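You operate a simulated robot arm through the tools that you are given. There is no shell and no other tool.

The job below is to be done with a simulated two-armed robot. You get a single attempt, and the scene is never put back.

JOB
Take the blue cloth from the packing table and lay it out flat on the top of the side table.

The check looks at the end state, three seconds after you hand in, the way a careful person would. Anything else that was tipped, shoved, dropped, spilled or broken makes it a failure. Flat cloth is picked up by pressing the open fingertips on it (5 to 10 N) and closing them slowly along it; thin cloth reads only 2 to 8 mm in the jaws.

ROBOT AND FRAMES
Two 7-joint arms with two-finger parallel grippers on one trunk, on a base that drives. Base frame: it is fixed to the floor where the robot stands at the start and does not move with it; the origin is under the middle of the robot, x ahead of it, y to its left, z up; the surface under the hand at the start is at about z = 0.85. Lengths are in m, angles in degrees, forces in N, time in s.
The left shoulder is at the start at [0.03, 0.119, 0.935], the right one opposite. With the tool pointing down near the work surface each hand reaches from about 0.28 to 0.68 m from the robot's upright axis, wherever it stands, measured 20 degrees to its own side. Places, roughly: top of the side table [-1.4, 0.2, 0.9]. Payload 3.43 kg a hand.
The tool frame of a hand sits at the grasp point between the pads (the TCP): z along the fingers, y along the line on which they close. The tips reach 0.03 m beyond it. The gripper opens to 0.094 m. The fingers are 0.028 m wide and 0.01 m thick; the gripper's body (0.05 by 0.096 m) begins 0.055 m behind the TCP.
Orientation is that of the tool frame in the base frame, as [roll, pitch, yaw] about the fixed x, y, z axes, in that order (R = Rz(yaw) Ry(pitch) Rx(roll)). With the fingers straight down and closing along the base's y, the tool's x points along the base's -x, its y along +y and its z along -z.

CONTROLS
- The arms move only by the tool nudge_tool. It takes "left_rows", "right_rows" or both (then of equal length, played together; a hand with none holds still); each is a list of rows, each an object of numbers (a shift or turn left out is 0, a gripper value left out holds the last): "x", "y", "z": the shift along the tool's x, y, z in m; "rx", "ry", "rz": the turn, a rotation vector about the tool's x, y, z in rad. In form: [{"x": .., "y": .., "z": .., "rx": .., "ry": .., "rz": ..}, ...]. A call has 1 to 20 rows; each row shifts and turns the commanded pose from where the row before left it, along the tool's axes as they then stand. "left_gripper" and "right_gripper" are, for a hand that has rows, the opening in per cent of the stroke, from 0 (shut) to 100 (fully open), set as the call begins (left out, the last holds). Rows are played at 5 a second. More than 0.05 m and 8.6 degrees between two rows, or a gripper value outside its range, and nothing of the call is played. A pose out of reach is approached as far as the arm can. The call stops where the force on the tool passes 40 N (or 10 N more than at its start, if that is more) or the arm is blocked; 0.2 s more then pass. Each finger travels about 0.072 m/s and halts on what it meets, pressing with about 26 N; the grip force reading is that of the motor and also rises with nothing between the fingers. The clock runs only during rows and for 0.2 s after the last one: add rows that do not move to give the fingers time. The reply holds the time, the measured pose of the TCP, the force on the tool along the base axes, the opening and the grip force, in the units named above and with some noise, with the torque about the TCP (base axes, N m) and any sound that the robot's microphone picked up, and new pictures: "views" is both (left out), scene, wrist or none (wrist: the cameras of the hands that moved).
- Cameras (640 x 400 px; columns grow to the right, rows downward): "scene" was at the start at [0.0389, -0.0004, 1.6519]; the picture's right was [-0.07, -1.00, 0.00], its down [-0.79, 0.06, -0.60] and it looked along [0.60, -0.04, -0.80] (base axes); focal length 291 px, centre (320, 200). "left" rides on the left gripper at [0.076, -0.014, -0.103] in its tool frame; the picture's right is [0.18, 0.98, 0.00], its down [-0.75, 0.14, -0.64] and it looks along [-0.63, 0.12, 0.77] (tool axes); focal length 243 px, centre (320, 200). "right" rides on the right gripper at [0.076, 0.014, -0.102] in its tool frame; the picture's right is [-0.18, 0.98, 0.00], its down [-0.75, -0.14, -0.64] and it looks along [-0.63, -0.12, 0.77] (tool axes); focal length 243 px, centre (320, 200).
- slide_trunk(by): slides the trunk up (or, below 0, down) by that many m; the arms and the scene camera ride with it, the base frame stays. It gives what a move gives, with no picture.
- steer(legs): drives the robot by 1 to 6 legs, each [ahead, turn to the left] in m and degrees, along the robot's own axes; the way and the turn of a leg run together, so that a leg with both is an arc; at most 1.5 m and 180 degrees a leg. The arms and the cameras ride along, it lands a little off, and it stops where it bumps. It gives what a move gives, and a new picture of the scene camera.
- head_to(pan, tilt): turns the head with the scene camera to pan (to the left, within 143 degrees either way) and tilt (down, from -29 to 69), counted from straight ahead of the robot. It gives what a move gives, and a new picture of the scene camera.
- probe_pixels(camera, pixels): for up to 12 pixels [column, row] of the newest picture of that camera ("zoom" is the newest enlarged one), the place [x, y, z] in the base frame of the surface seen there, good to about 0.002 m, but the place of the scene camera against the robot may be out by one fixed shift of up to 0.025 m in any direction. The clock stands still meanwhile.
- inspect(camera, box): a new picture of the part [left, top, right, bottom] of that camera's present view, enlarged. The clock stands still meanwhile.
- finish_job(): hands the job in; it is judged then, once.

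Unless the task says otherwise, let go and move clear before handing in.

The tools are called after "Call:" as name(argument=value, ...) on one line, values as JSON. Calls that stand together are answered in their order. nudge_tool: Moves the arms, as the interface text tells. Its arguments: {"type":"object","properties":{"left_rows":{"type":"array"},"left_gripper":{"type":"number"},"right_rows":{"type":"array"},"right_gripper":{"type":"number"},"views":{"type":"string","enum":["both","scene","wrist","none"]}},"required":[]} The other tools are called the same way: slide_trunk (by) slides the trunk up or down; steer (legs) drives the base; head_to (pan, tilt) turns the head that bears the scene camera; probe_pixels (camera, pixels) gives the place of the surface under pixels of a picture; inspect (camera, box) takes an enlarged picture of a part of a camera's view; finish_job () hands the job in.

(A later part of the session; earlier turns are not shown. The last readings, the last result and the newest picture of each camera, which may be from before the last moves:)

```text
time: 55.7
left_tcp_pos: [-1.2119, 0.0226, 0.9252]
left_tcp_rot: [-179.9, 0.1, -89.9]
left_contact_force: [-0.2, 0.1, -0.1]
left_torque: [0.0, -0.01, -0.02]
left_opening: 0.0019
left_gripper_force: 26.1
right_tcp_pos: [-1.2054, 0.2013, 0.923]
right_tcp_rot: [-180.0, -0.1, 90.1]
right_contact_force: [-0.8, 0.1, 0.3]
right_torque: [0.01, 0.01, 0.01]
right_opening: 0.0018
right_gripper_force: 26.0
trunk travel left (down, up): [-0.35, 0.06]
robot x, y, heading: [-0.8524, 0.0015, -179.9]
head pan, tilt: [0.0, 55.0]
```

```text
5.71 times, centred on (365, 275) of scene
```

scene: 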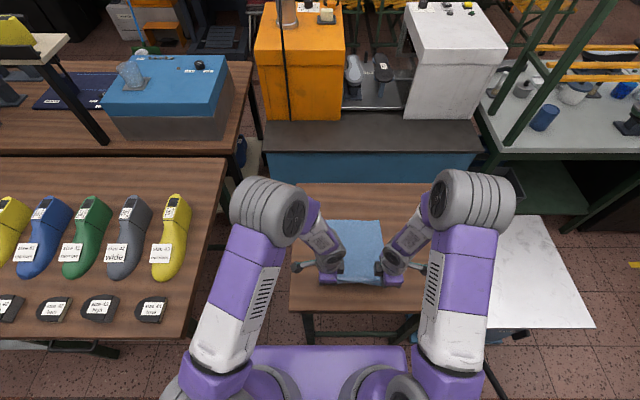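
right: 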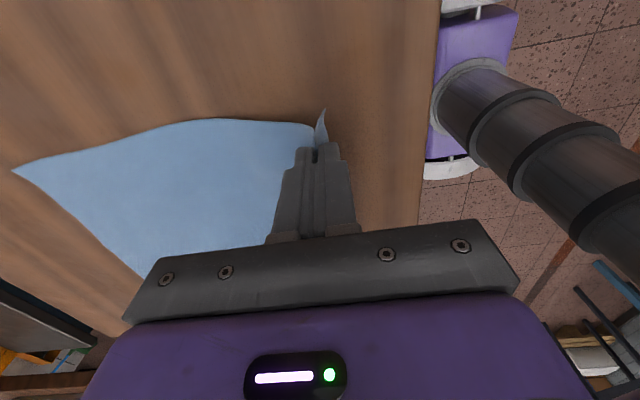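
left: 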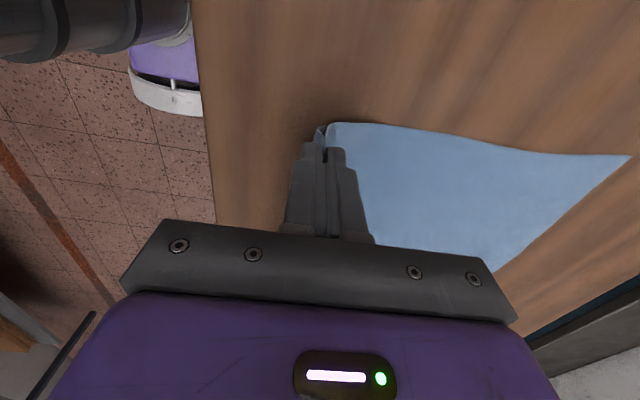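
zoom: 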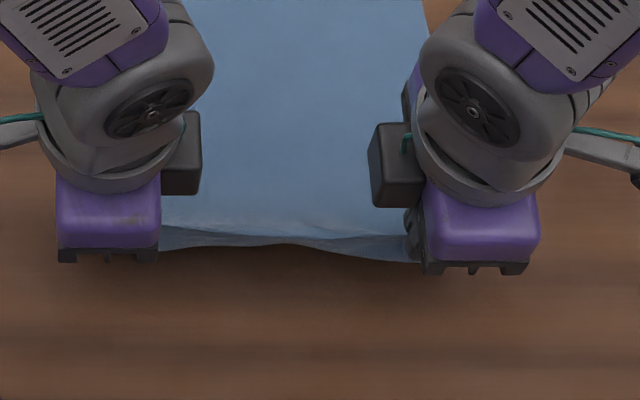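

The left flap's hem is still curled, so it may still be touching the wood. I'll raise 2 cm more while going 1.5 cm forward, which should also let the flap trail toward me.

Call:
nudge_tool(left_rows=[{"z": -0.01}, {"z": -0.01}, {"y": 0.0075}, {"y": 0.0075}, {}], right_rows=[{"z": -0.01}, {"z": -0.01}, {"y": -0.0075}, {"y": -0.0075}, {}])

Call:
inspect(camera="left", box=[260, 90, 400, 200])

Call:
inspect(camera="right", box=[240, 80, 400, 200])

Call:
probe_pixels(camera="left", pixels=[[318, 132], [322, 126], [324, 122], [316, 138]])

Call:
probe_pixels(camera="right", pixels=[[322, 110], [323, 118], [320, 128], [326, 130]])

```text
time: 56.9
left_tcp_pos: [-1.2268, 0.0242, 0.946]
left_tcp_rot: [-179.9, 0.0, -89.9]
left_contact_force: [-0.4, 0.4, 0.5]
left_torque: [0.06, -0.01, -0.02]
left_opening: 0.0018
left_gripper_force: 25.8
right_tcp_pos: [-1.2206, 0.2017, 0.9449]
right_tcp_rot: [179.9, -0.1, 90.1]
right_contact_force: [0.6, -0.2, -0.2]
right_torque: [-0.02, 0.0, 0.0]
right_opening: 0.0023
right_gripper_force: 25.1
trunk travel left (down, up): [-0.35, 0.06]
robot x, y, heading: [-0.8506, 0.0007, -179.9]
head pan, tilt: [0.0, 55.0]
```

scene: 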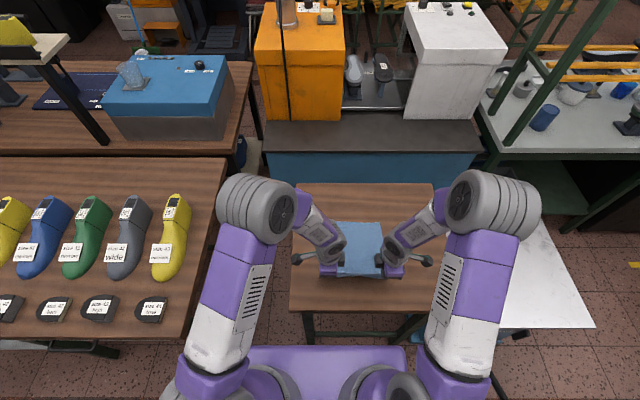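
right: 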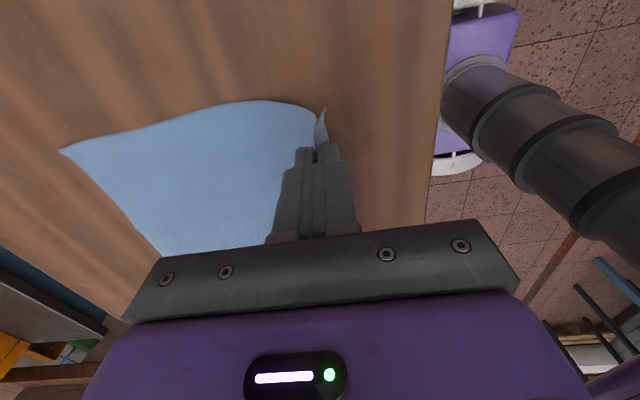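
left: 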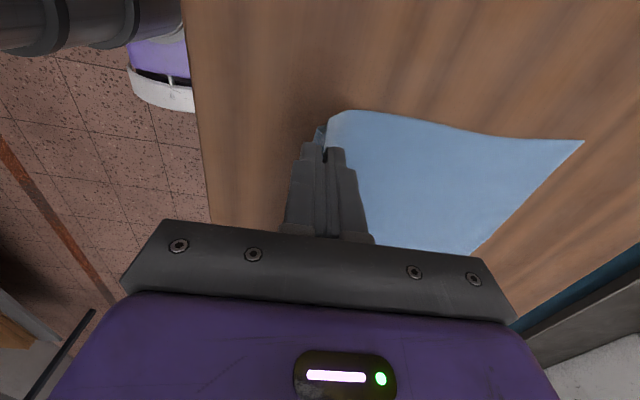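

```text
3.64 times, centred on (330, 145) of left
```

zoom: 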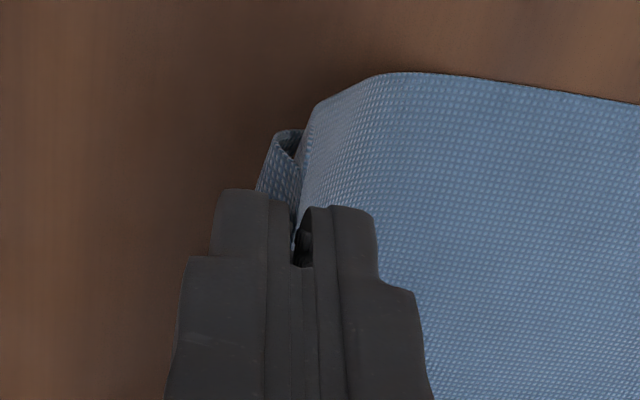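

```text
3.33 times, centred on (320, 140) of right
```

zoom: 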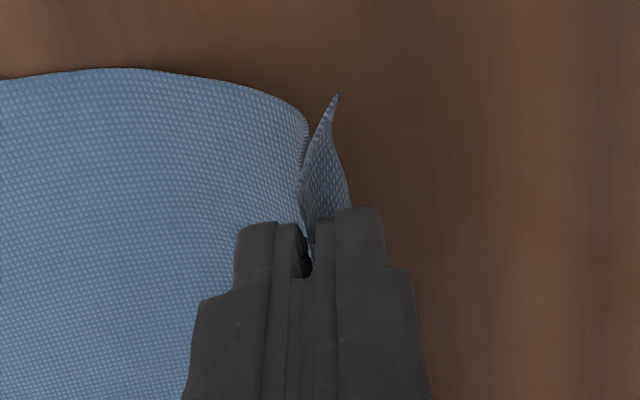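

```text
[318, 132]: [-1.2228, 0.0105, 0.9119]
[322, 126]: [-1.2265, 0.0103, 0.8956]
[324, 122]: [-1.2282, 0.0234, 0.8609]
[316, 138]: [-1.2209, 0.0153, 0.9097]
```

```text
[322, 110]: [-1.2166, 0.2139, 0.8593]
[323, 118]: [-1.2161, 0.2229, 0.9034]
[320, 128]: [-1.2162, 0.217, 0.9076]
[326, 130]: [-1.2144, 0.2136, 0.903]
```

The left flap hangs about 2 cm below the tip with a small curl toward the far side. I'll lower to about 2.5 cm, then come down the rest while moving 2 cm forward so that the flaps drag out toward me.

Call:
nudge_tool(left_rows=[{"z": 0.01}, {"z": 0.01}, {"z": 0.01}, {"y": 0.005, "z": 0.004}, {"y": 0.005, "z": 0.004}, {"y": 0.005, "z": 0.003}, {}], right_rows=[{"z": 0.01}, {"z": 0.01}, {"z": 0.01}, {"y": -0.005, "z": 0.004}, {"y": -0.005, "z": 0.004}, {"y": -0.005, "z": 0.003}, {}])

Call:
inspect(camera="left", box=[260, 90, 400, 200])

Call:
inspect(camera="right", box=[240, 80, 400, 200])

Call:
inspect(camera="scene", box=[305, 210, 425, 300])

```text
time: 58.5
left_tcp_pos: [-1.24, 0.0226, 0.9036]
left_tcp_rot: [179.9, -0.1, -89.9]
left_contact_force: [0.1, 1.0, 0.2]
left_torque: [0.03, -0.01, -0.01]
left_opening: 0.0019
left_gripper_force: 25.6
right_tcp_pos: [-1.2355, 0.2003, 0.9038]
right_tcp_rot: [-179.9, 0.0, 90.1]
right_contact_force: [-0.3, -1.2, -0.1]
right_torque: [-0.01, 0.02, -0.02]
right_opening: 0.002
right_gripper_force: 25.7
trunk travel left (down, up): [-0.35, 0.06]
robot x, y, heading: [-0.8546, 0.0025, -179.8]
head pan, tilt: [0.0, 55.0]
```

scene: 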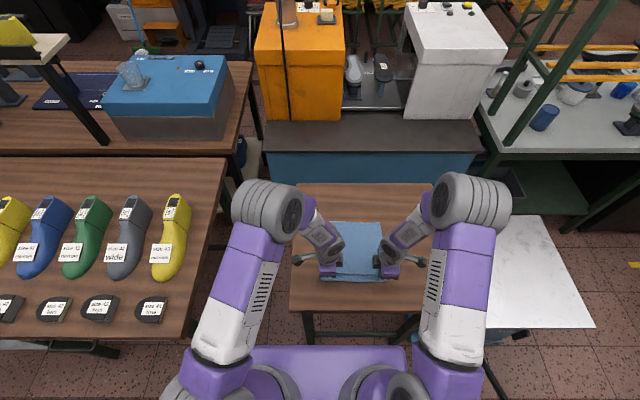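
right: 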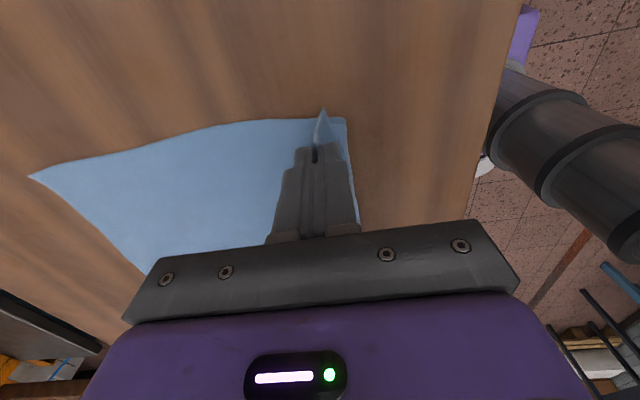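
left: 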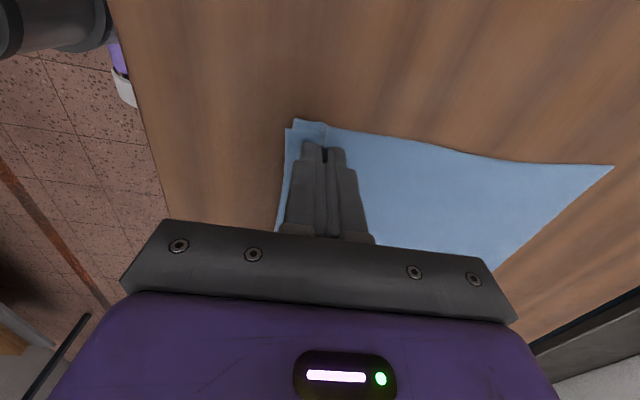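

```text
3.64 times, centred on (330, 145) of left
```

zoom: 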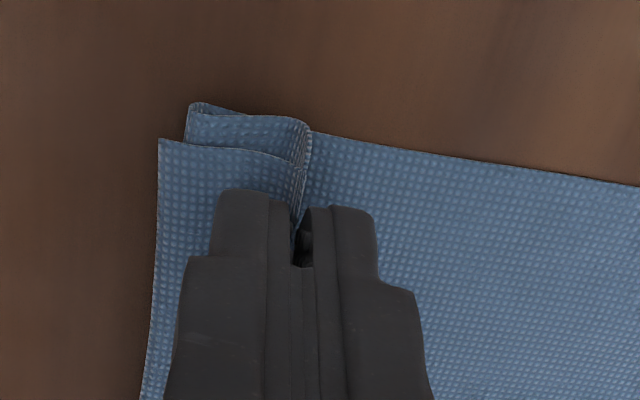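

```text
3.33 times, centred on (320, 140) of right
```

zoom: 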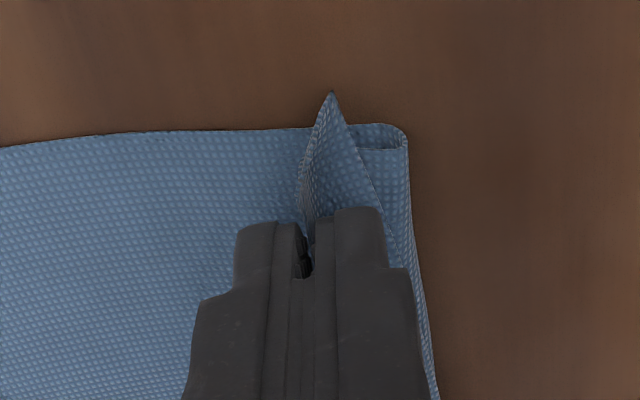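

```text
4.44 times, centred on (365, 255) of scene
```

zoom: 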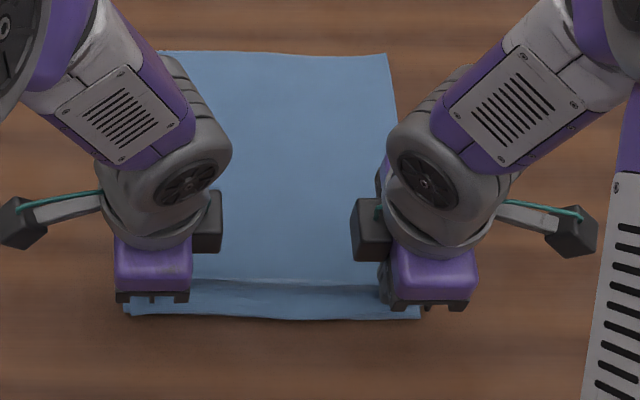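

Left flap is now uncurled toward me, but the slack of the main cloth has looped under the hands (right zoom (355-405,125-150)). I'll raise 2 cm and pull back 3 cm to take the slack out while the flaps hang free.

Call:
nudge_tool(left_rows=[{"z": -0.01}, {"z": -0.01}, {"y": -0.01}, {"y": -0.01}, {"y": -0.01}, {}], right_rows=[{"z": -0.01}, {"z": -0.01}, {"y": 0.01}, {"y": 0.01}, {"y": 0.01}, {}])

Call:
inspect(camera="left", box=[260, 90, 400, 200])

Call:
inspect(camera="right", box=[240, 80, 400, 200])

Call:
inspect(camera="scene", box=[305, 210, 425, 300])

```text
time: 59.9
left_tcp_pos: [-1.2108, 0.0237, 0.9257]
left_tcp_rot: [180.0, -0.1, -89.8]
left_contact_force: [0.0, 1.4, -0.3]
left_torque: [0.03, 0.03, -0.02]
left_opening: 0.0017
left_gripper_force: 25.7
right_tcp_pos: [-1.2051, 0.2019, 0.9231]
right_tcp_rot: [180.0, -0.1, 90.1]
right_contact_force: [-0.7, -1.6, -0.9]
right_torque: [-0.04, -0.05, -0.02]
right_opening: 0.0021
right_gripper_force: 26.0
trunk travel left (down, up): [-0.35, 0.06]
robot x, y, heading: [-0.8508, 0.0, -179.7]
head pan, tilt: [0.0, 55.0]
```

scene: 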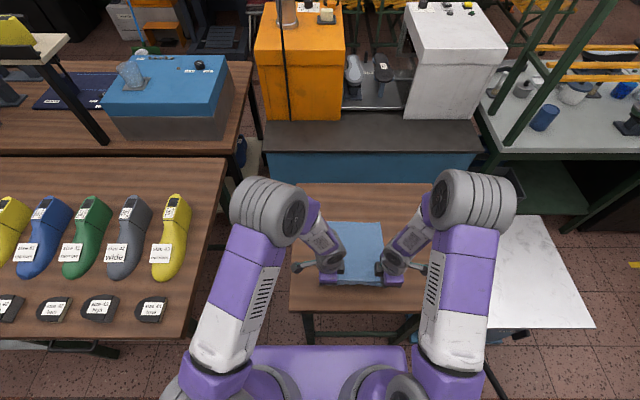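
right: 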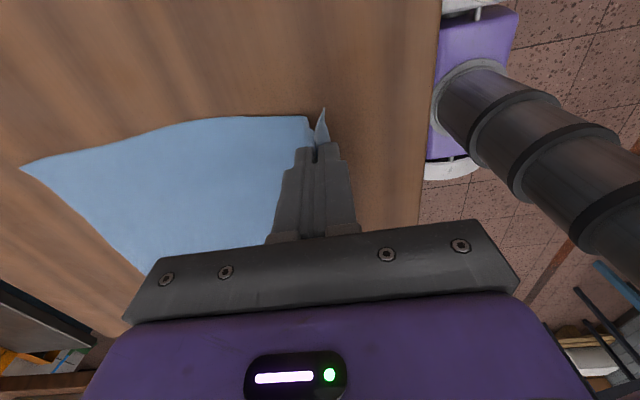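
left: 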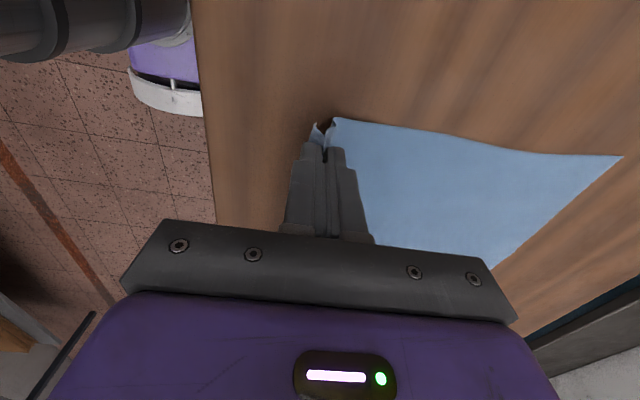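

```text
3.64 times, centred on (330, 145) of left
```

zoom: 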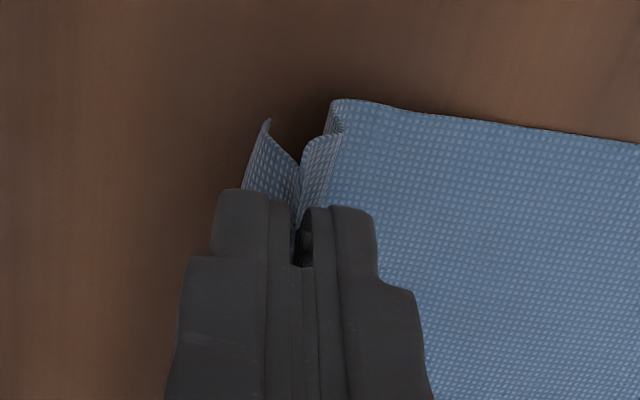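

```text
3.33 times, centred on (320, 140) of right
```

zoom: 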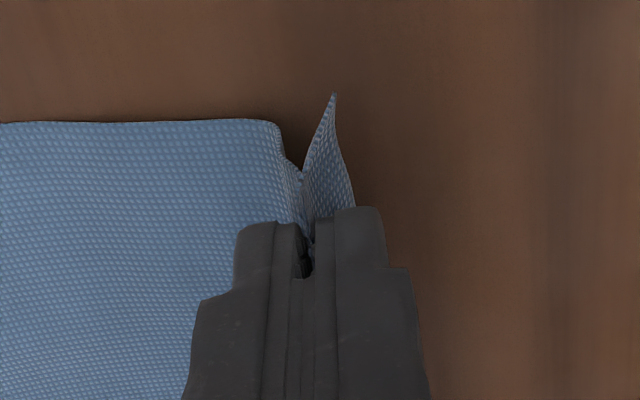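

```text
4.44 times, centred on (365, 255) of scene
```

zoom: 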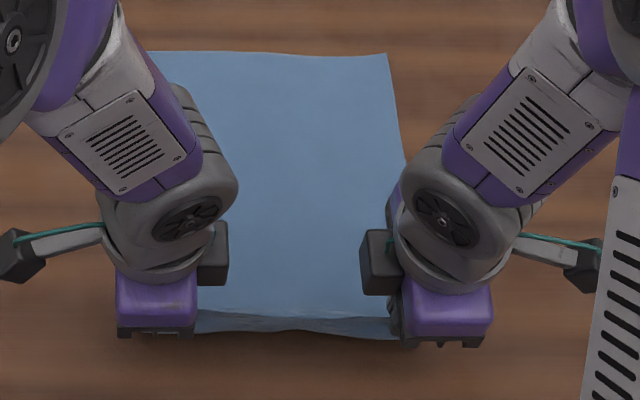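

Now both flaps hang straight on my side (left zoom tip (265,120), right zoom tip (335,95)). I'll pull back 1.2 cm to tauten the main cloth, then lower to about 6 mm, easing 6 mm forward on the way so the flaps settle toward me.

Call:
nudge_tool(left_rows=[{"y": -0.006}, {"y": -0.006}, {}, {"z": 0.006}, {"z": 0.006, "y": 0.001}, {"z": 0.006, "y": 0.002}, {"z": 0.006, "y": 0.002}, {"z": 0.005, "y": 0.001}, {}], right_rows=[{"y": 0.006}, {"y": 0.006}, {}, {"z": 0.006}, {"z": 0.006, "y": -0.001}, {"z": 0.006, "y": -0.002}, {"z": 0.005, "y": -0.002}, {"z": 0.004, "y": -0.001}, {}])

Call:
inspect(camera="left", box=[260, 90, 400, 200])

Call:
inspect(camera="right", box=[240, 80, 400, 200])

Call:
inspect(camera="scene", box=[305, 210, 425, 300])

```text
time: 61.9
left_tcp_pos: [-1.206, 0.0228, 0.8966]
left_tcp_rot: [-180.0, 0.0, -89.9]
left_contact_force: [-0.3, 0.7, 0.6]
left_torque: [0.04, 0.02, 0.0]
left_opening: 0.002
left_gripper_force: 26.1
right_tcp_pos: [-1.1997, 0.203, 0.8952]
right_tcp_rot: [179.9, 0.1, 90.1]
right_contact_force: [-0.5, -1.6, 0.9]
right_torque: [-0.04, 0.04, -0.02]
right_opening: 0.002
right_gripper_force: 25.6
trunk travel left (down, up): [-0.35, 0.06]
robot x, y, heading: [-0.8518, 0.0019, -180.2]
head pan, tilt: [0.0, 55.0]
```

scene: 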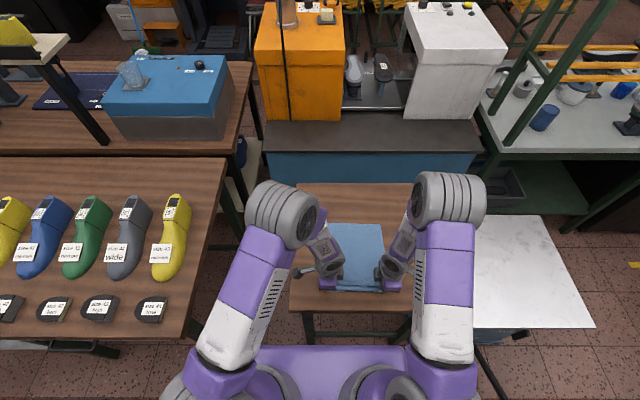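
right: 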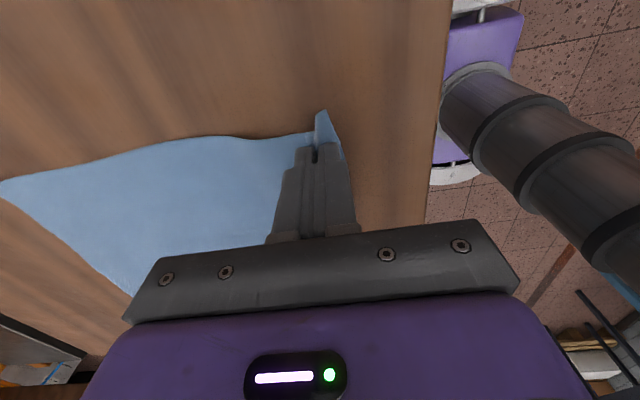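
left: 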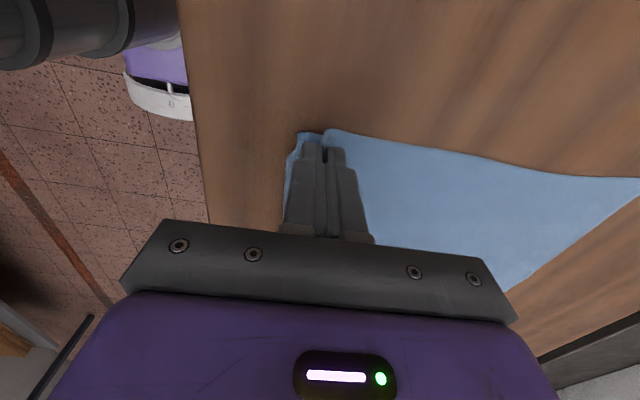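

```text
3.64 times, centred on (330, 145) of left
```

zoom: 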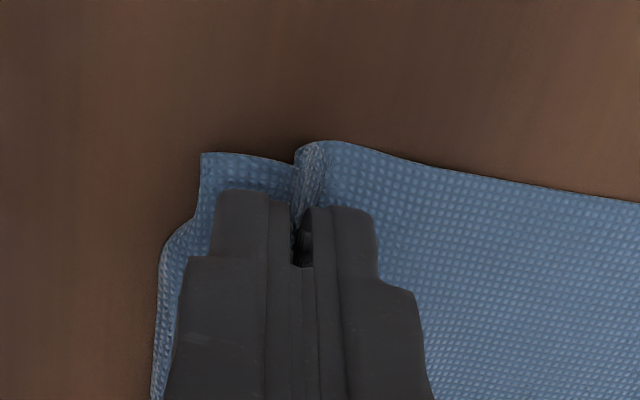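

```text
3.33 times, centred on (320, 140) of right
```

zoom: 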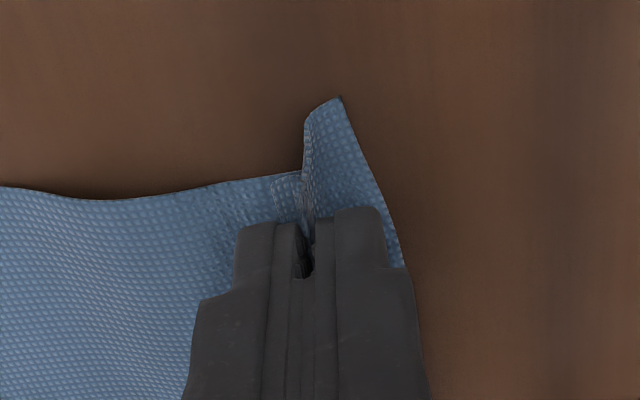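

```text
4.44 times, centred on (365, 255) of scene
```

zoom: 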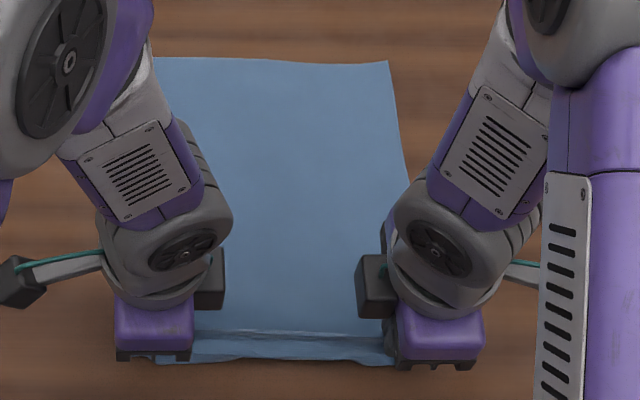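

Both flaps now lie toward me and the main cloth lies behind the hands. I'll lower until the tips just touch, so that opening them while lightly pressing spreads the pinched ridge flat (the reverse of the pick).

Call:
nudge_tool(left_rows=[{"z": 0.002}, {"z": 0.002}, {}, {}], right_rows=[{"z": 0.0015}, {"z": 0.0015}, {}, {}], views="none")

```text
time: 62.9
left_tcp_pos: [-1.2057, 0.0228, 0.8923]
left_tcp_rot: [179.9, 0.0, -89.8]
left_contact_force: [0.2, 0.2, 8.3]
left_torque: [-0.03, 0.01, 0.02]
left_opening: 0.0019
left_gripper_force: 26.3
right_tcp_pos: [-1.2003, 0.2019, 0.8944]
right_tcp_rot: [-179.9, 0.0, 90.1]
right_contact_force: [0.0, -1.5, 3.4]
right_torque: [-0.02, 0.01, -0.03]
right_opening: 0.002
right_gripper_force: 25.9
trunk travel left (down, up): [-0.35, 0.06]
robot x, y, heading: [-0.854, 0.0038, -179.6]
head pan, tilt: [0.0, 55.0]
```

Left presses with 8.3 N and right with 3.4 N — a good light contact. I'll open slowly in steps to spread the ridge.

Call:
nudge_tool(left_rows=[{}, {}], right_rows=[{"z": 0.0002}, {}], left_gripper=7, right_gripper=7, views="none")

Call:
nudge_tool(left_rows=[{}, {}], right_rows=[{}, {}], left_gripper=12, right_gripper=12, views="wrist")

Call:
inspect(camera="left", box=[260, 90, 400, 200])

Call:
inspect(camera="right", box=[240, 80, 400, 200])

```text
time: 63.5
left_tcp_pos: [-1.2054, 0.0238, 0.8913]
left_tcp_rot: [180.0, 0.1, -89.9]
left_contact_force: [1.6, -0.2, 8.4]
left_torque: [-0.08, -0.04, 0.0]
left_opening: 0.0059
left_gripper_force: 0.0
right_tcp_pos: [-1.198, 0.2016, 0.8933]
right_tcp_rot: [-180.0, -0.1, 90.1]
right_contact_force: [-0.1, 0.4, 0.1]
right_torque: [0.02, 0.0, -0.01]
right_opening: 0.0064
right_gripper_force: 0.1
trunk travel left (down, up): [-0.35, 0.06]
robot x, y, heading: [-0.8552, 0.0024, -180.0]
head pan, tilt: [0.0, 55.0]
```

```text
time: 64.1
left_tcp_pos: [-1.2045, 0.0233, 0.8919]
left_tcp_rot: [180.0, 0.1, -89.9]
left_contact_force: [2.3, 0.2, 8.0]
left_torque: [-0.04, 0.02, -0.02]
left_opening: 0.0098
left_gripper_force: 0.0
right_tcp_pos: [-1.1994, 0.2025, 0.893]
right_tcp_rot: [-179.9, 0.0, 90.1]
right_contact_force: [0.0, -1.0, 0.4]
right_torque: [-0.02, 0.03, 0.02]
right_opening: 0.0113
right_gripper_force: 0.0
trunk travel left (down, up): [-0.35, 0.06]
robot x, y, heading: [-0.8549, 0.0008, -179.8]
head pan, tilt: [0.0, 55.0]
```

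right: 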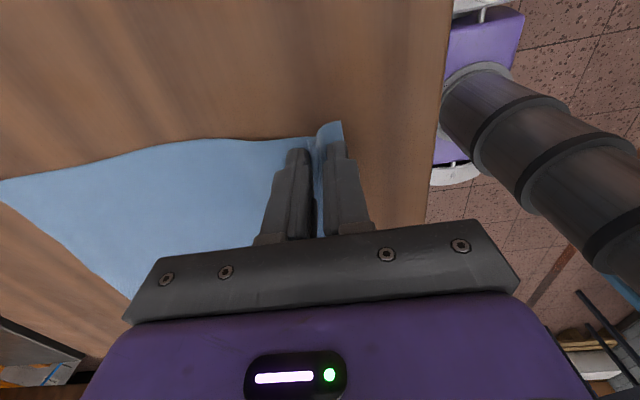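
left: 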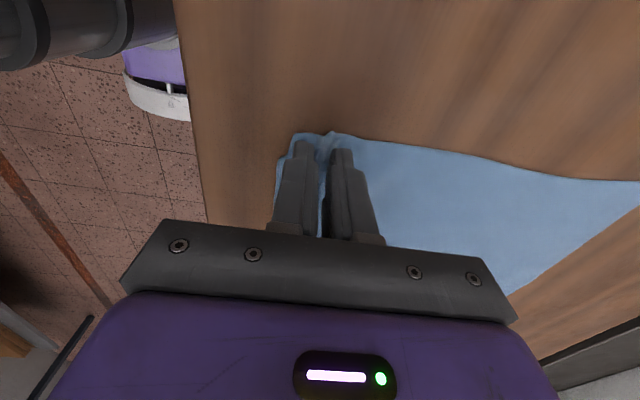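

```text
3.64 times, centred on (330, 145) of left
```

zoom: 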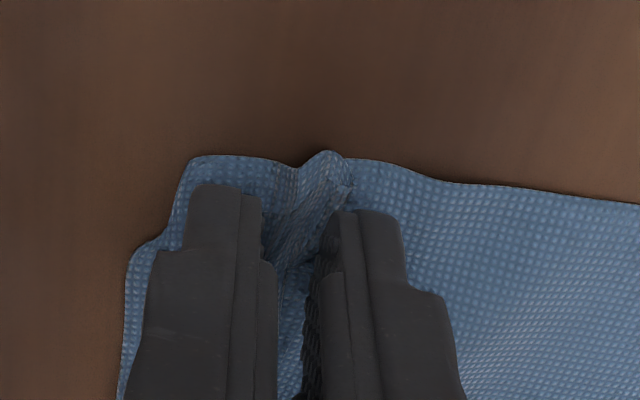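

```text
3.33 times, centred on (320, 140) of right
```

zoom: 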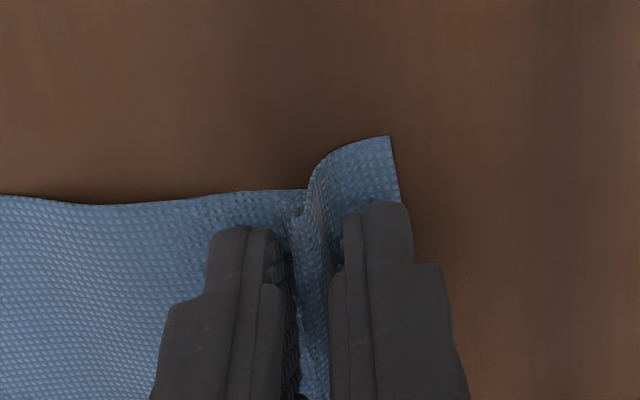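

The cloth is released from the pinch and the ridge is opening between the fingers. Right has lost contact (0.4 N), so I'll lower it slightly and continue opening both.

Call:
nudge_tool(left_rows=[{}], right_rows=[{"z": 0.0008}], views="none")

Call:
nudge_tool(left_rows=[{}, {}], right_rows=[{"z": 0.0004}, {}], left_gripper=18, right_gripper=18, views="none")

```text
time: 64.5
left_tcp_pos: [-1.2058, 0.0239, 0.8913]
left_tcp_rot: [-180.0, 0.0, -89.9]
left_contact_force: [1.7, 0.2, 7.4]
left_torque: [-0.05, -0.05, 0.02]
left_opening: 0.0103
left_gripper_force: 0.1
right_tcp_pos: [-1.1992, 0.2009, 0.8931]
right_tcp_rot: [179.9, 0.0, 90.1]
right_contact_force: [-0.1, -0.4, 0.1]
right_torque: [-0.03, -0.01, -0.02]
right_opening: 0.0114
right_gripper_force: 0.1
trunk travel left (down, up): [-0.35, 0.06]
robot x, y, heading: [-0.8523, 0.0001, -179.9]
head pan, tilt: [0.0, 55.0]
```

```text
time: 65.1
left_tcp_pos: [-1.2057, 0.0235, 0.8912]
left_tcp_rot: [180.0, -0.1, -89.9]
left_contact_force: [-0.1, -0.6, 8.4]
left_torque: [-0.07, -0.02, -0.01]
left_opening: 0.0161
left_gripper_force: 0.0
right_tcp_pos: [-1.1998, 0.2024, 0.8935]
right_tcp_rot: [180.0, -0.1, 90.1]
right_contact_force: [-0.1, 0.4, -0.2]
right_torque: [0.0, -0.02, 0.01]
right_opening: 0.0168
right_gripper_force: 0.0
trunk travel left (down, up): [-0.35, 0.06]
robot x, y, heading: [-0.8543, 0.0031, -179.9]
head pan, tilt: [0.0, 55.0]
```

The right hand still isn't touching. I'll lower it 1 mm more and open both further.

Call:
nudge_tool(left_rows=[{}, {}], right_rows=[{"z": 0.001}, {}], views="none")

```text
time: 65.7
left_tcp_pos: [-1.2044, 0.0234, 0.8918]
left_tcp_rot: [180.0, 0.0, -89.9]
left_contact_force: [1.6, 0.3, 7.4]
left_torque: [-0.05, 0.02, 0.0]
left_opening: 0.016
left_gripper_force: 0.0
right_tcp_pos: [-1.1989, 0.2029, 0.8919]
right_tcp_rot: [-180.0, -0.1, 90.0]
right_contact_force: [0.3, 0.0, -0.1]
right_torque: [0.02, -0.02, -0.04]
right_opening: 0.0169
right_gripper_force: 0.0
trunk travel left (down, up): [-0.35, 0.06]
robot x, y, heading: [-0.8507, -0.0015, -179.9]
head pan, tilt: [0.0, 55.0]
```

Call:
nudge_tool(left_rows=[{}, {}], right_rows=[{"z": 0.0007}, {}], views="none")

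```text
time: 66.3
left_tcp_pos: [-1.2049, 0.0238, 0.8918]
left_tcp_rot: [179.9, 0.0, -89.9]
left_contact_force: [1.1, 0.2, 4.0]
left_torque: [-0.04, 0.03, 0.0]
left_opening: 0.0164
left_gripper_force: 0.1
right_tcp_pos: [-1.2, 0.201, 0.8903]
right_tcp_rot: [-179.9, 0.0, 90.1]
right_contact_force: [1.3, -0.8, 10.6]
right_torque: [-0.02, -0.06, -0.04]
right_opening: 0.0171
right_gripper_force: 0.0
trunk travel left (down, up): [-0.35, 0.06]
robot x, y, heading: [-0.8517, 0.0055, -179.9]
head pan, tilt: [0.0, 55.0]
```

The right now presses at 10.6 N and the left at 4.0 N. I'll ease the right a touch and keep opening to spread the ridges.

Call:
nudge_tool(left_rows=[{}, {}], right_rows=[{"z": -0.0002}, {}], left_gripper=24, right_gripper=24, views="none")

Call:
nudge_tool(left_rows=[{}, {}], right_rows=[{}, {}], left_gripper=31, right_gripper=31, views="both")

Call:
inspect(camera="left", box=[250, 90, 400, 200])

Call:
inspect(camera="right", box=[240, 80, 400, 200])

Call:
inspect(camera="scene", box=[305, 210, 425, 300])

```text
time: 66.9
left_tcp_pos: [-1.2049, 0.023, 0.8911]
left_tcp_rot: [180.0, -0.1, -89.9]
left_contact_force: [0.6, 0.3, 3.6]
left_torque: [-0.04, 0.0, 0.01]
left_opening: 0.022
left_gripper_force: 0.1
right_tcp_pos: [-1.2005, 0.2019, 0.8909]
right_tcp_rot: [-179.8, 0.1, 90.0]
right_contact_force: [-2.3, -0.4, 20.2]
right_torque: [-0.03, -0.13, 0.0]
right_opening: 0.0211
right_gripper_force: 0.1
trunk travel left (down, up): [-0.35, 0.06]
robot x, y, heading: [-0.8514, 0.0024, -179.9]
head pan, tilt: [0.0, 55.0]
```

```text
time: 67.5
left_tcp_pos: [-1.204, 0.0225, 0.8925]
left_tcp_rot: [180.0, 0.0, -89.9]
left_contact_force: [0.4, -0.2, 2.4]
left_torque: [0.02, 0.03, -0.01]
left_opening: 0.0284
left_gripper_force: 0.0
right_tcp_pos: [-1.2006, 0.2027, 0.8918]
right_tcp_rot: [-179.9, 0.0, 90.1]
right_contact_force: [-4.9, 0.8, 25.9]
right_torque: [0.0, -0.17, 0.03]
right_opening: 0.0262
right_gripper_force: 0.1
trunk travel left (down, up): [-0.35, 0.06]
robot x, y, heading: [-0.8525, 0.0032, -180.0]
head pan, tilt: [0.0, 55.0]
```

scene: 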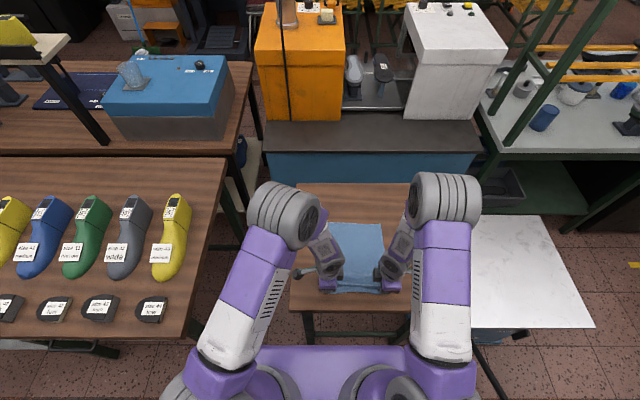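
right: 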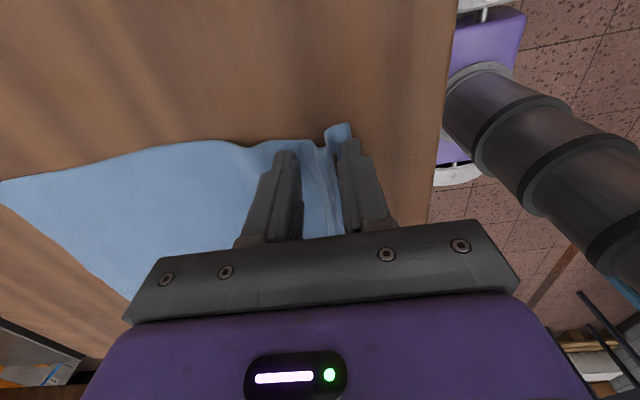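
left: 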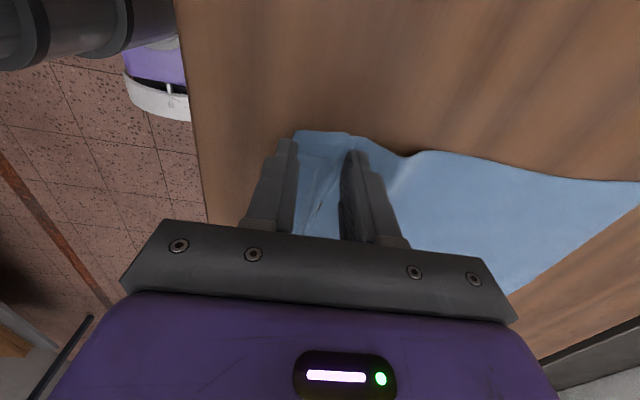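

```text
3.64 times, centred on (325, 145) of left
```

zoom: 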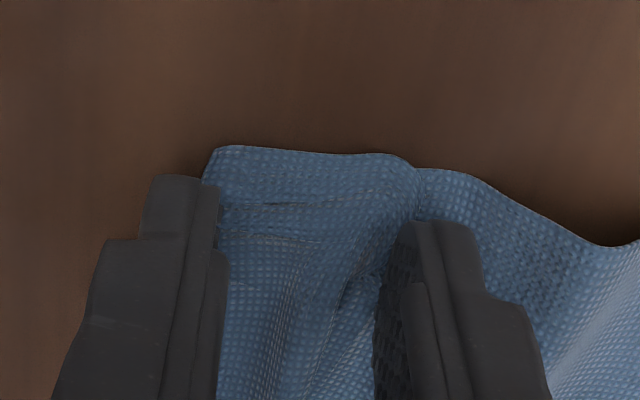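

```text
3.33 times, centred on (320, 140) of right
```

zoom: 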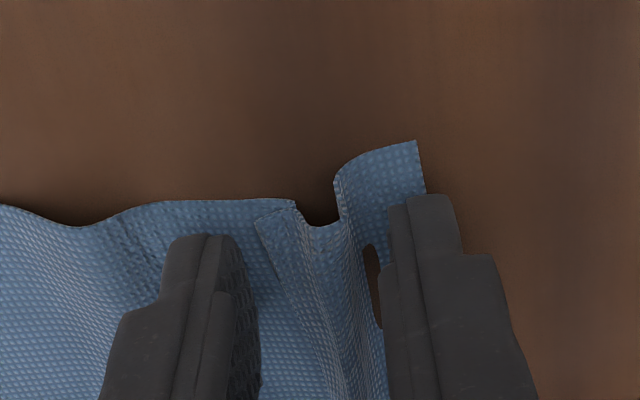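

```text
4.44 times, centred on (365, 255) of scene
```

zoom: 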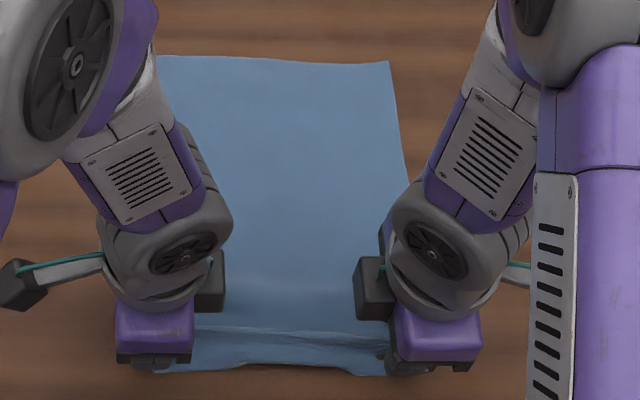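

The jaws are open and the cloth is out of the grip, with small wrinkles near both corners; the right hand's force rose to 26 N. I'll lift both hands straight up 8 cm and look at the cloth.

Call:
nudge_tool(left_rows=[{"z": -0.005}, {"z": -0.01}, {"z": -0.02}, {"z": -0.025}, {"z": -0.025}, {}], right_rows=[{"z": -0.005}, {"z": -0.01}, {"z": -0.02}, {"z": -0.025}, {"z": -0.025}, {}])

Call:
inspect(camera="scene", box=[295, 200, 435, 305])

Call:
inspect(camera="left", box=[240, 60, 480, 220])

Call:
inspect(camera="right", box=[160, 60, 400, 220])

```text
time: 68.9
left_tcp_pos: [-1.2058, 0.0211, 0.9772]
left_tcp_rot: [-179.9, 0.0, -89.9]
left_contact_force: [-0.8, 0.4, -0.1]
left_torque: [0.03, 0.02, 0.04]
left_opening: 0.0291
left_gripper_force: 0.1
right_tcp_pos: [-1.2, 0.202, 0.9745]
right_tcp_rot: [179.8, 0.0, 90.0]
right_contact_force: [-0.2, -0.3, -0.4]
right_torque: [0.04, -0.05, -0.01]
right_opening: 0.0291
right_gripper_force: 0.1
trunk travel left (down, up): [-0.35, 0.06]
robot x, y, heading: [-0.8528, 0.0009, -179.9]
head pan, tilt: [0.0, 55.0]
```

scene: 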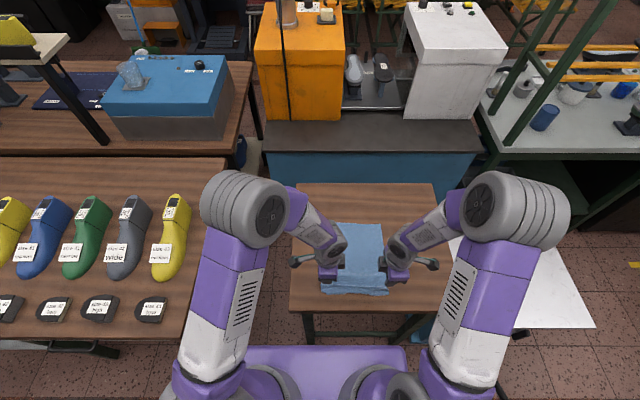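
right: 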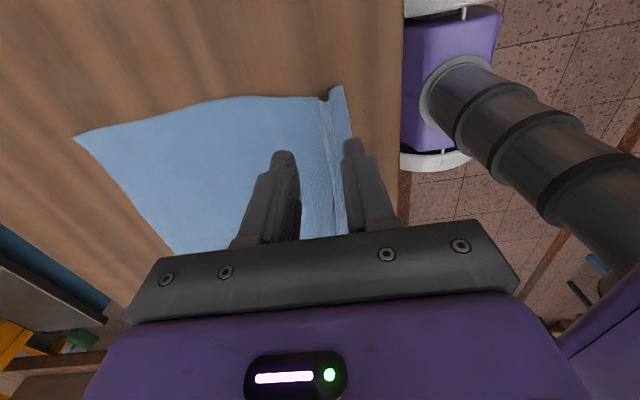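
left: 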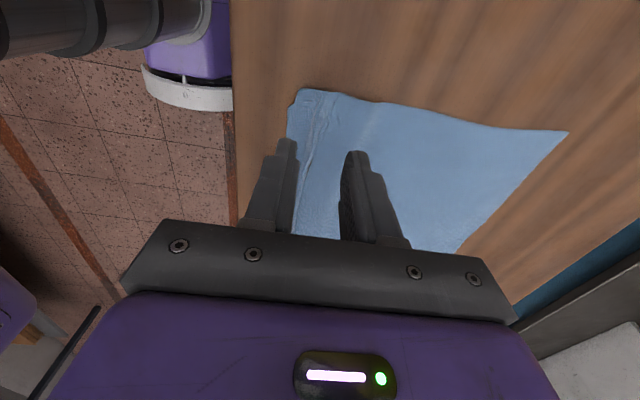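

```text
3.81 times, centred on (365, 252) of scene
```

zoom: 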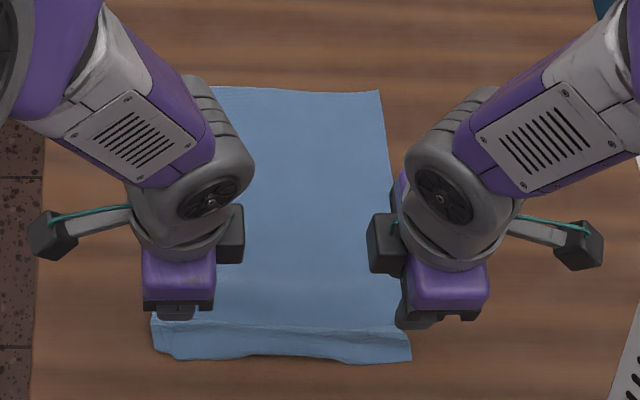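

```text
2.50 times, centred on (360, 140) of left
```

zoom: 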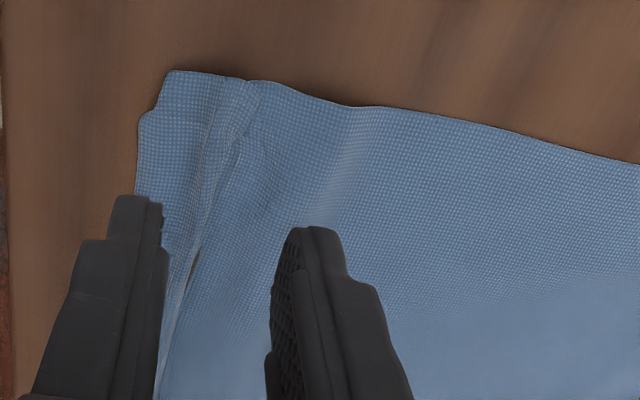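

```text
2.50 times, centred on (280, 140) of right
```

zoom: 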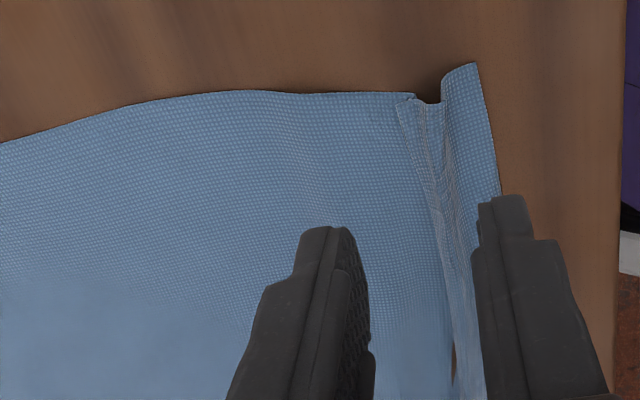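

The cloth is mostly flat; a crease remains parallel to the near edge (left zoom (160-250,80-300), right zoom (400-480,60-350)). I'll probe the near strip so I can press on it and draw it toward me.

Call:
probe_pixels(camera="left", pixels=[[301, 92], [290, 108], [290, 130], [310, 105], [325, 115], [333, 98], [370, 110], [310, 160], [320, 170], [390, 105], [565, 132]])

Call:
probe_pixels(camera="right", pixels=[[337, 88], [344, 110], [350, 135], [335, 110], [325, 105], [318, 100], [330, 150], [300, 100], [345, 150], [78, 136], [335, 170]])

Call:
inspect(camera="scene", box=[325, 265, 415, 315])

```text
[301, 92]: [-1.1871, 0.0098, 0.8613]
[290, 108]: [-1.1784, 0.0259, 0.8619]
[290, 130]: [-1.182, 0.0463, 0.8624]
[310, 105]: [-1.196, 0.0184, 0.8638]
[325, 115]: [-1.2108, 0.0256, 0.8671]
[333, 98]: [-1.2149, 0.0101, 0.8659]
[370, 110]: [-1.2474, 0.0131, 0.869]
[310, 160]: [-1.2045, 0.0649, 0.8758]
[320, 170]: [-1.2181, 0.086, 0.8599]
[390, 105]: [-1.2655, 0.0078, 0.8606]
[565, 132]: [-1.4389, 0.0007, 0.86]
```

```text
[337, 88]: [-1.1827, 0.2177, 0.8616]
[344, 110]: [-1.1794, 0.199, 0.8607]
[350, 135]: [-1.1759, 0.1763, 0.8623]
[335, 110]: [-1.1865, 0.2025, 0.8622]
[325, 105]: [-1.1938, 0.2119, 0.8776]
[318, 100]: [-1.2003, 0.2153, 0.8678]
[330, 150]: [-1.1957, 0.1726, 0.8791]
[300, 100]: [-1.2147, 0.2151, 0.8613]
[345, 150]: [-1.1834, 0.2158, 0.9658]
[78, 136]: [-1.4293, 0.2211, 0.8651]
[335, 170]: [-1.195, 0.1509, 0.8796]
```

```text
7.11 times, centred on (370, 290) of scene
```

zoom: 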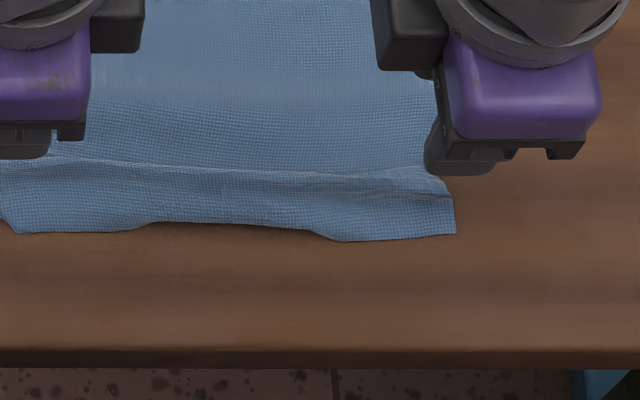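

The near edge is at x≈-1.18 and the far edge at -1.437/-1.43, so about 3 cm of slack sits in the crease. I'll first press near the far edge and push the cloth ~3 cm further onto the table, then draw the near strip back to open the crease. Moving the closed hands above x=-1.40 now.

Call:
nudge_tool(left_rows=[{"y": 0.039}, {"y": 0.039}, {"y": 0.039}, {"y": 0.039}, {"y": 0.039}, {}], right_rows=[{"y": -0.04}, {"y": -0.04}, {"y": -0.04}, {"y": -0.04}, {"y": -0.04}, {}], left_gripper=0, right_gripper=0)

Call:
inspect(camera="scene", box=[295, 180, 455, 310])

```text
time: 70.3
left_tcp_pos: [-1.3979, 0.0234, 0.9747]
left_tcp_rot: [-180.0, 0.0, -89.9]
left_contact_force: [0.4, 0.1, -0.5]
left_torque: [0.0, 0.03, -0.01]
left_opening: 0.0
left_gripper_force: 25.8
right_tcp_pos: [-1.3993, 0.2016, 0.9754]
right_tcp_rot: [-179.9, 0.0, 90.1]
right_contact_force: [-0.1, 0.1, -1.3]
right_torque: [0.01, 0.02, -0.01]
right_opening: 0.0
right_gripper_force: 26.3
trunk travel left (down, up): [-0.35, 0.06]
robot x, y, heading: [-0.8539, 0.0014, -180.1]
head pan, tilt: [0.0, 55.0]
```

scene: 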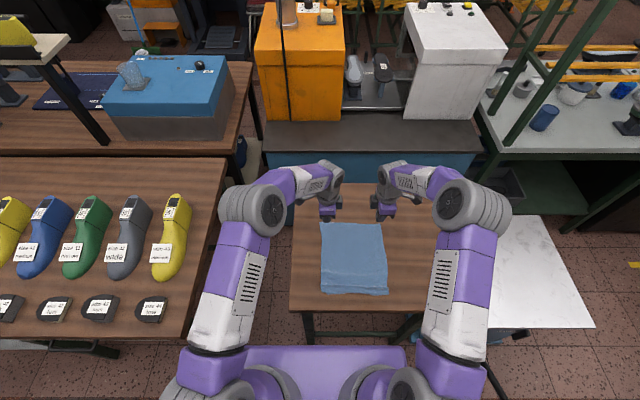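
right: 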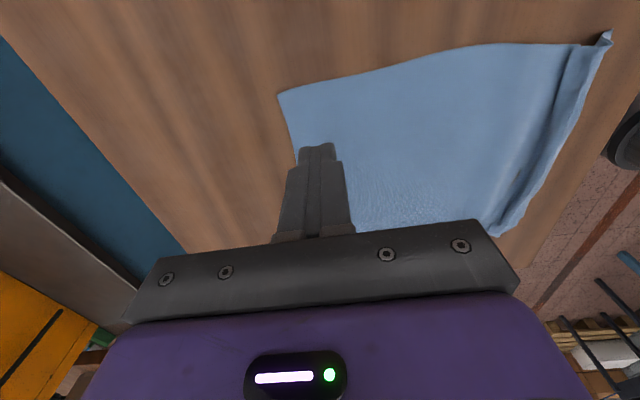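
left: 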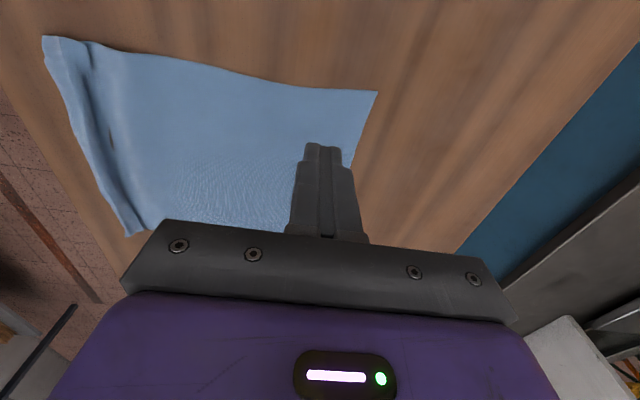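

```text
3.08 times, centred on (375, 245) of scene
```

zoom: 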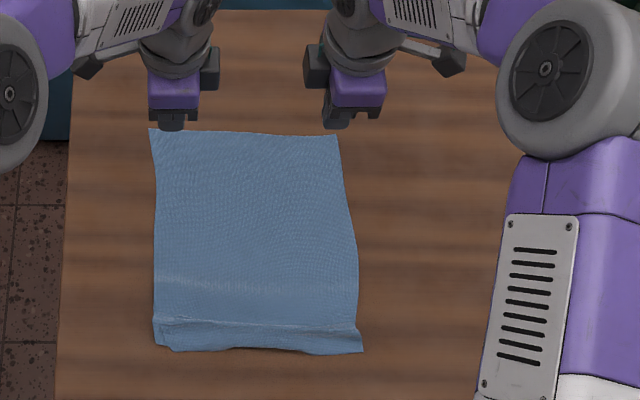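

The whole cloth is visible and neatly laid, except the ridge near the front edge (zoom (155-360, 318-330)). I'll lower the closed fingertips onto the far part.

Call:
nudge_tool(left_rows=[{"z": 0.03}, {"z": 0.03}, {"z": 0.018}, {}], right_rows=[{"z": 0.03}, {"z": 0.03}, {"z": 0.018}, {}], views="none")

Call:
nudge_tool(left_rows=[{"z": 0.002}, {"z": 0.002}, {}], right_rows=[{"z": 0.002}, {"z": 0.002}, {}], views="none")

```text
time: 71.3
left_tcp_pos: [-1.4003, 0.0232, 0.897]
left_tcp_rot: [180.0, 0.1, -89.8]
left_contact_force: [0.9, 0.2, 0.5]
left_torque: [0.02, 0.01, 0.0]
left_opening: 0.0
left_gripper_force: 26.1
right_tcp_pos: [-1.3999, 0.2016, 0.8975]
right_tcp_rot: [-179.9, 0.0, 90.0]
right_contact_force: [0.3, -0.2, -0.2]
right_torque: [-0.01, -0.01, -0.01]
right_opening: 0.0
right_gripper_force: 25.9
trunk travel left (down, up): [-0.35, 0.06]
robot x, y, heading: [-0.8537, 0.0003, -180.0]
head pan, tilt: [0.0, 55.0]
```

```text
time: 72.1
left_tcp_pos: [-1.4021, 0.0234, 0.8937]
left_tcp_rot: [-180.0, 0.0, -89.9]
left_contact_force: [-1.1, -0.2, 0.7]
left_torque: [0.0, 0.04, 0.02]
left_opening: 0.0
left_gripper_force: 26.2
right_tcp_pos: [-1.399, 0.2032, 0.8938]
right_tcp_rot: [-179.9, 0.0, 90.1]
right_contact_force: [0.1, -0.3, -0.2]
right_torque: [0.01, 0.04, 0.0]
right_opening: 0.0
right_gripper_force: 25.5
trunk travel left (down, up): [-0.35, 0.06]
robot x, y, heading: [-0.8527, 0.0028, -180.0]
head pan, tilt: [0.0, 55.0]
```

Still just above the cloth (no force at z≈0.894). I'll step down 1.5 mm on both.

Call:
nudge_tool(left_rows=[{"z": 0.001}, {"z": 0.0005}, {}], right_rows=[{"z": 0.001}, {"z": 0.0005}, {}], views="none")

```text
time: 72.9
left_tcp_pos: [-1.4012, 0.0221, 0.8934]
left_tcp_rot: [-179.9, 0.0, -89.8]
left_contact_force: [-0.2, 0.2, -0.4]
left_torque: [0.01, 0.02, -0.01]
left_opening: 0.0001
left_gripper_force: 25.8
right_tcp_pos: [-1.4002, 0.2014, 0.8916]
right_tcp_rot: [179.9, -0.1, 90.1]
right_contact_force: [-0.8, 0.0, 0.5]
right_torque: [-0.02, 0.03, 0.0]
right_opening: 0.0
right_gripper_force: 26.1
trunk travel left (down, up): [-0.35, 0.06]
robot x, y, heading: [-0.8518, 0.005, -179.8]
head pan, tilt: [0.0, 55.0]
```

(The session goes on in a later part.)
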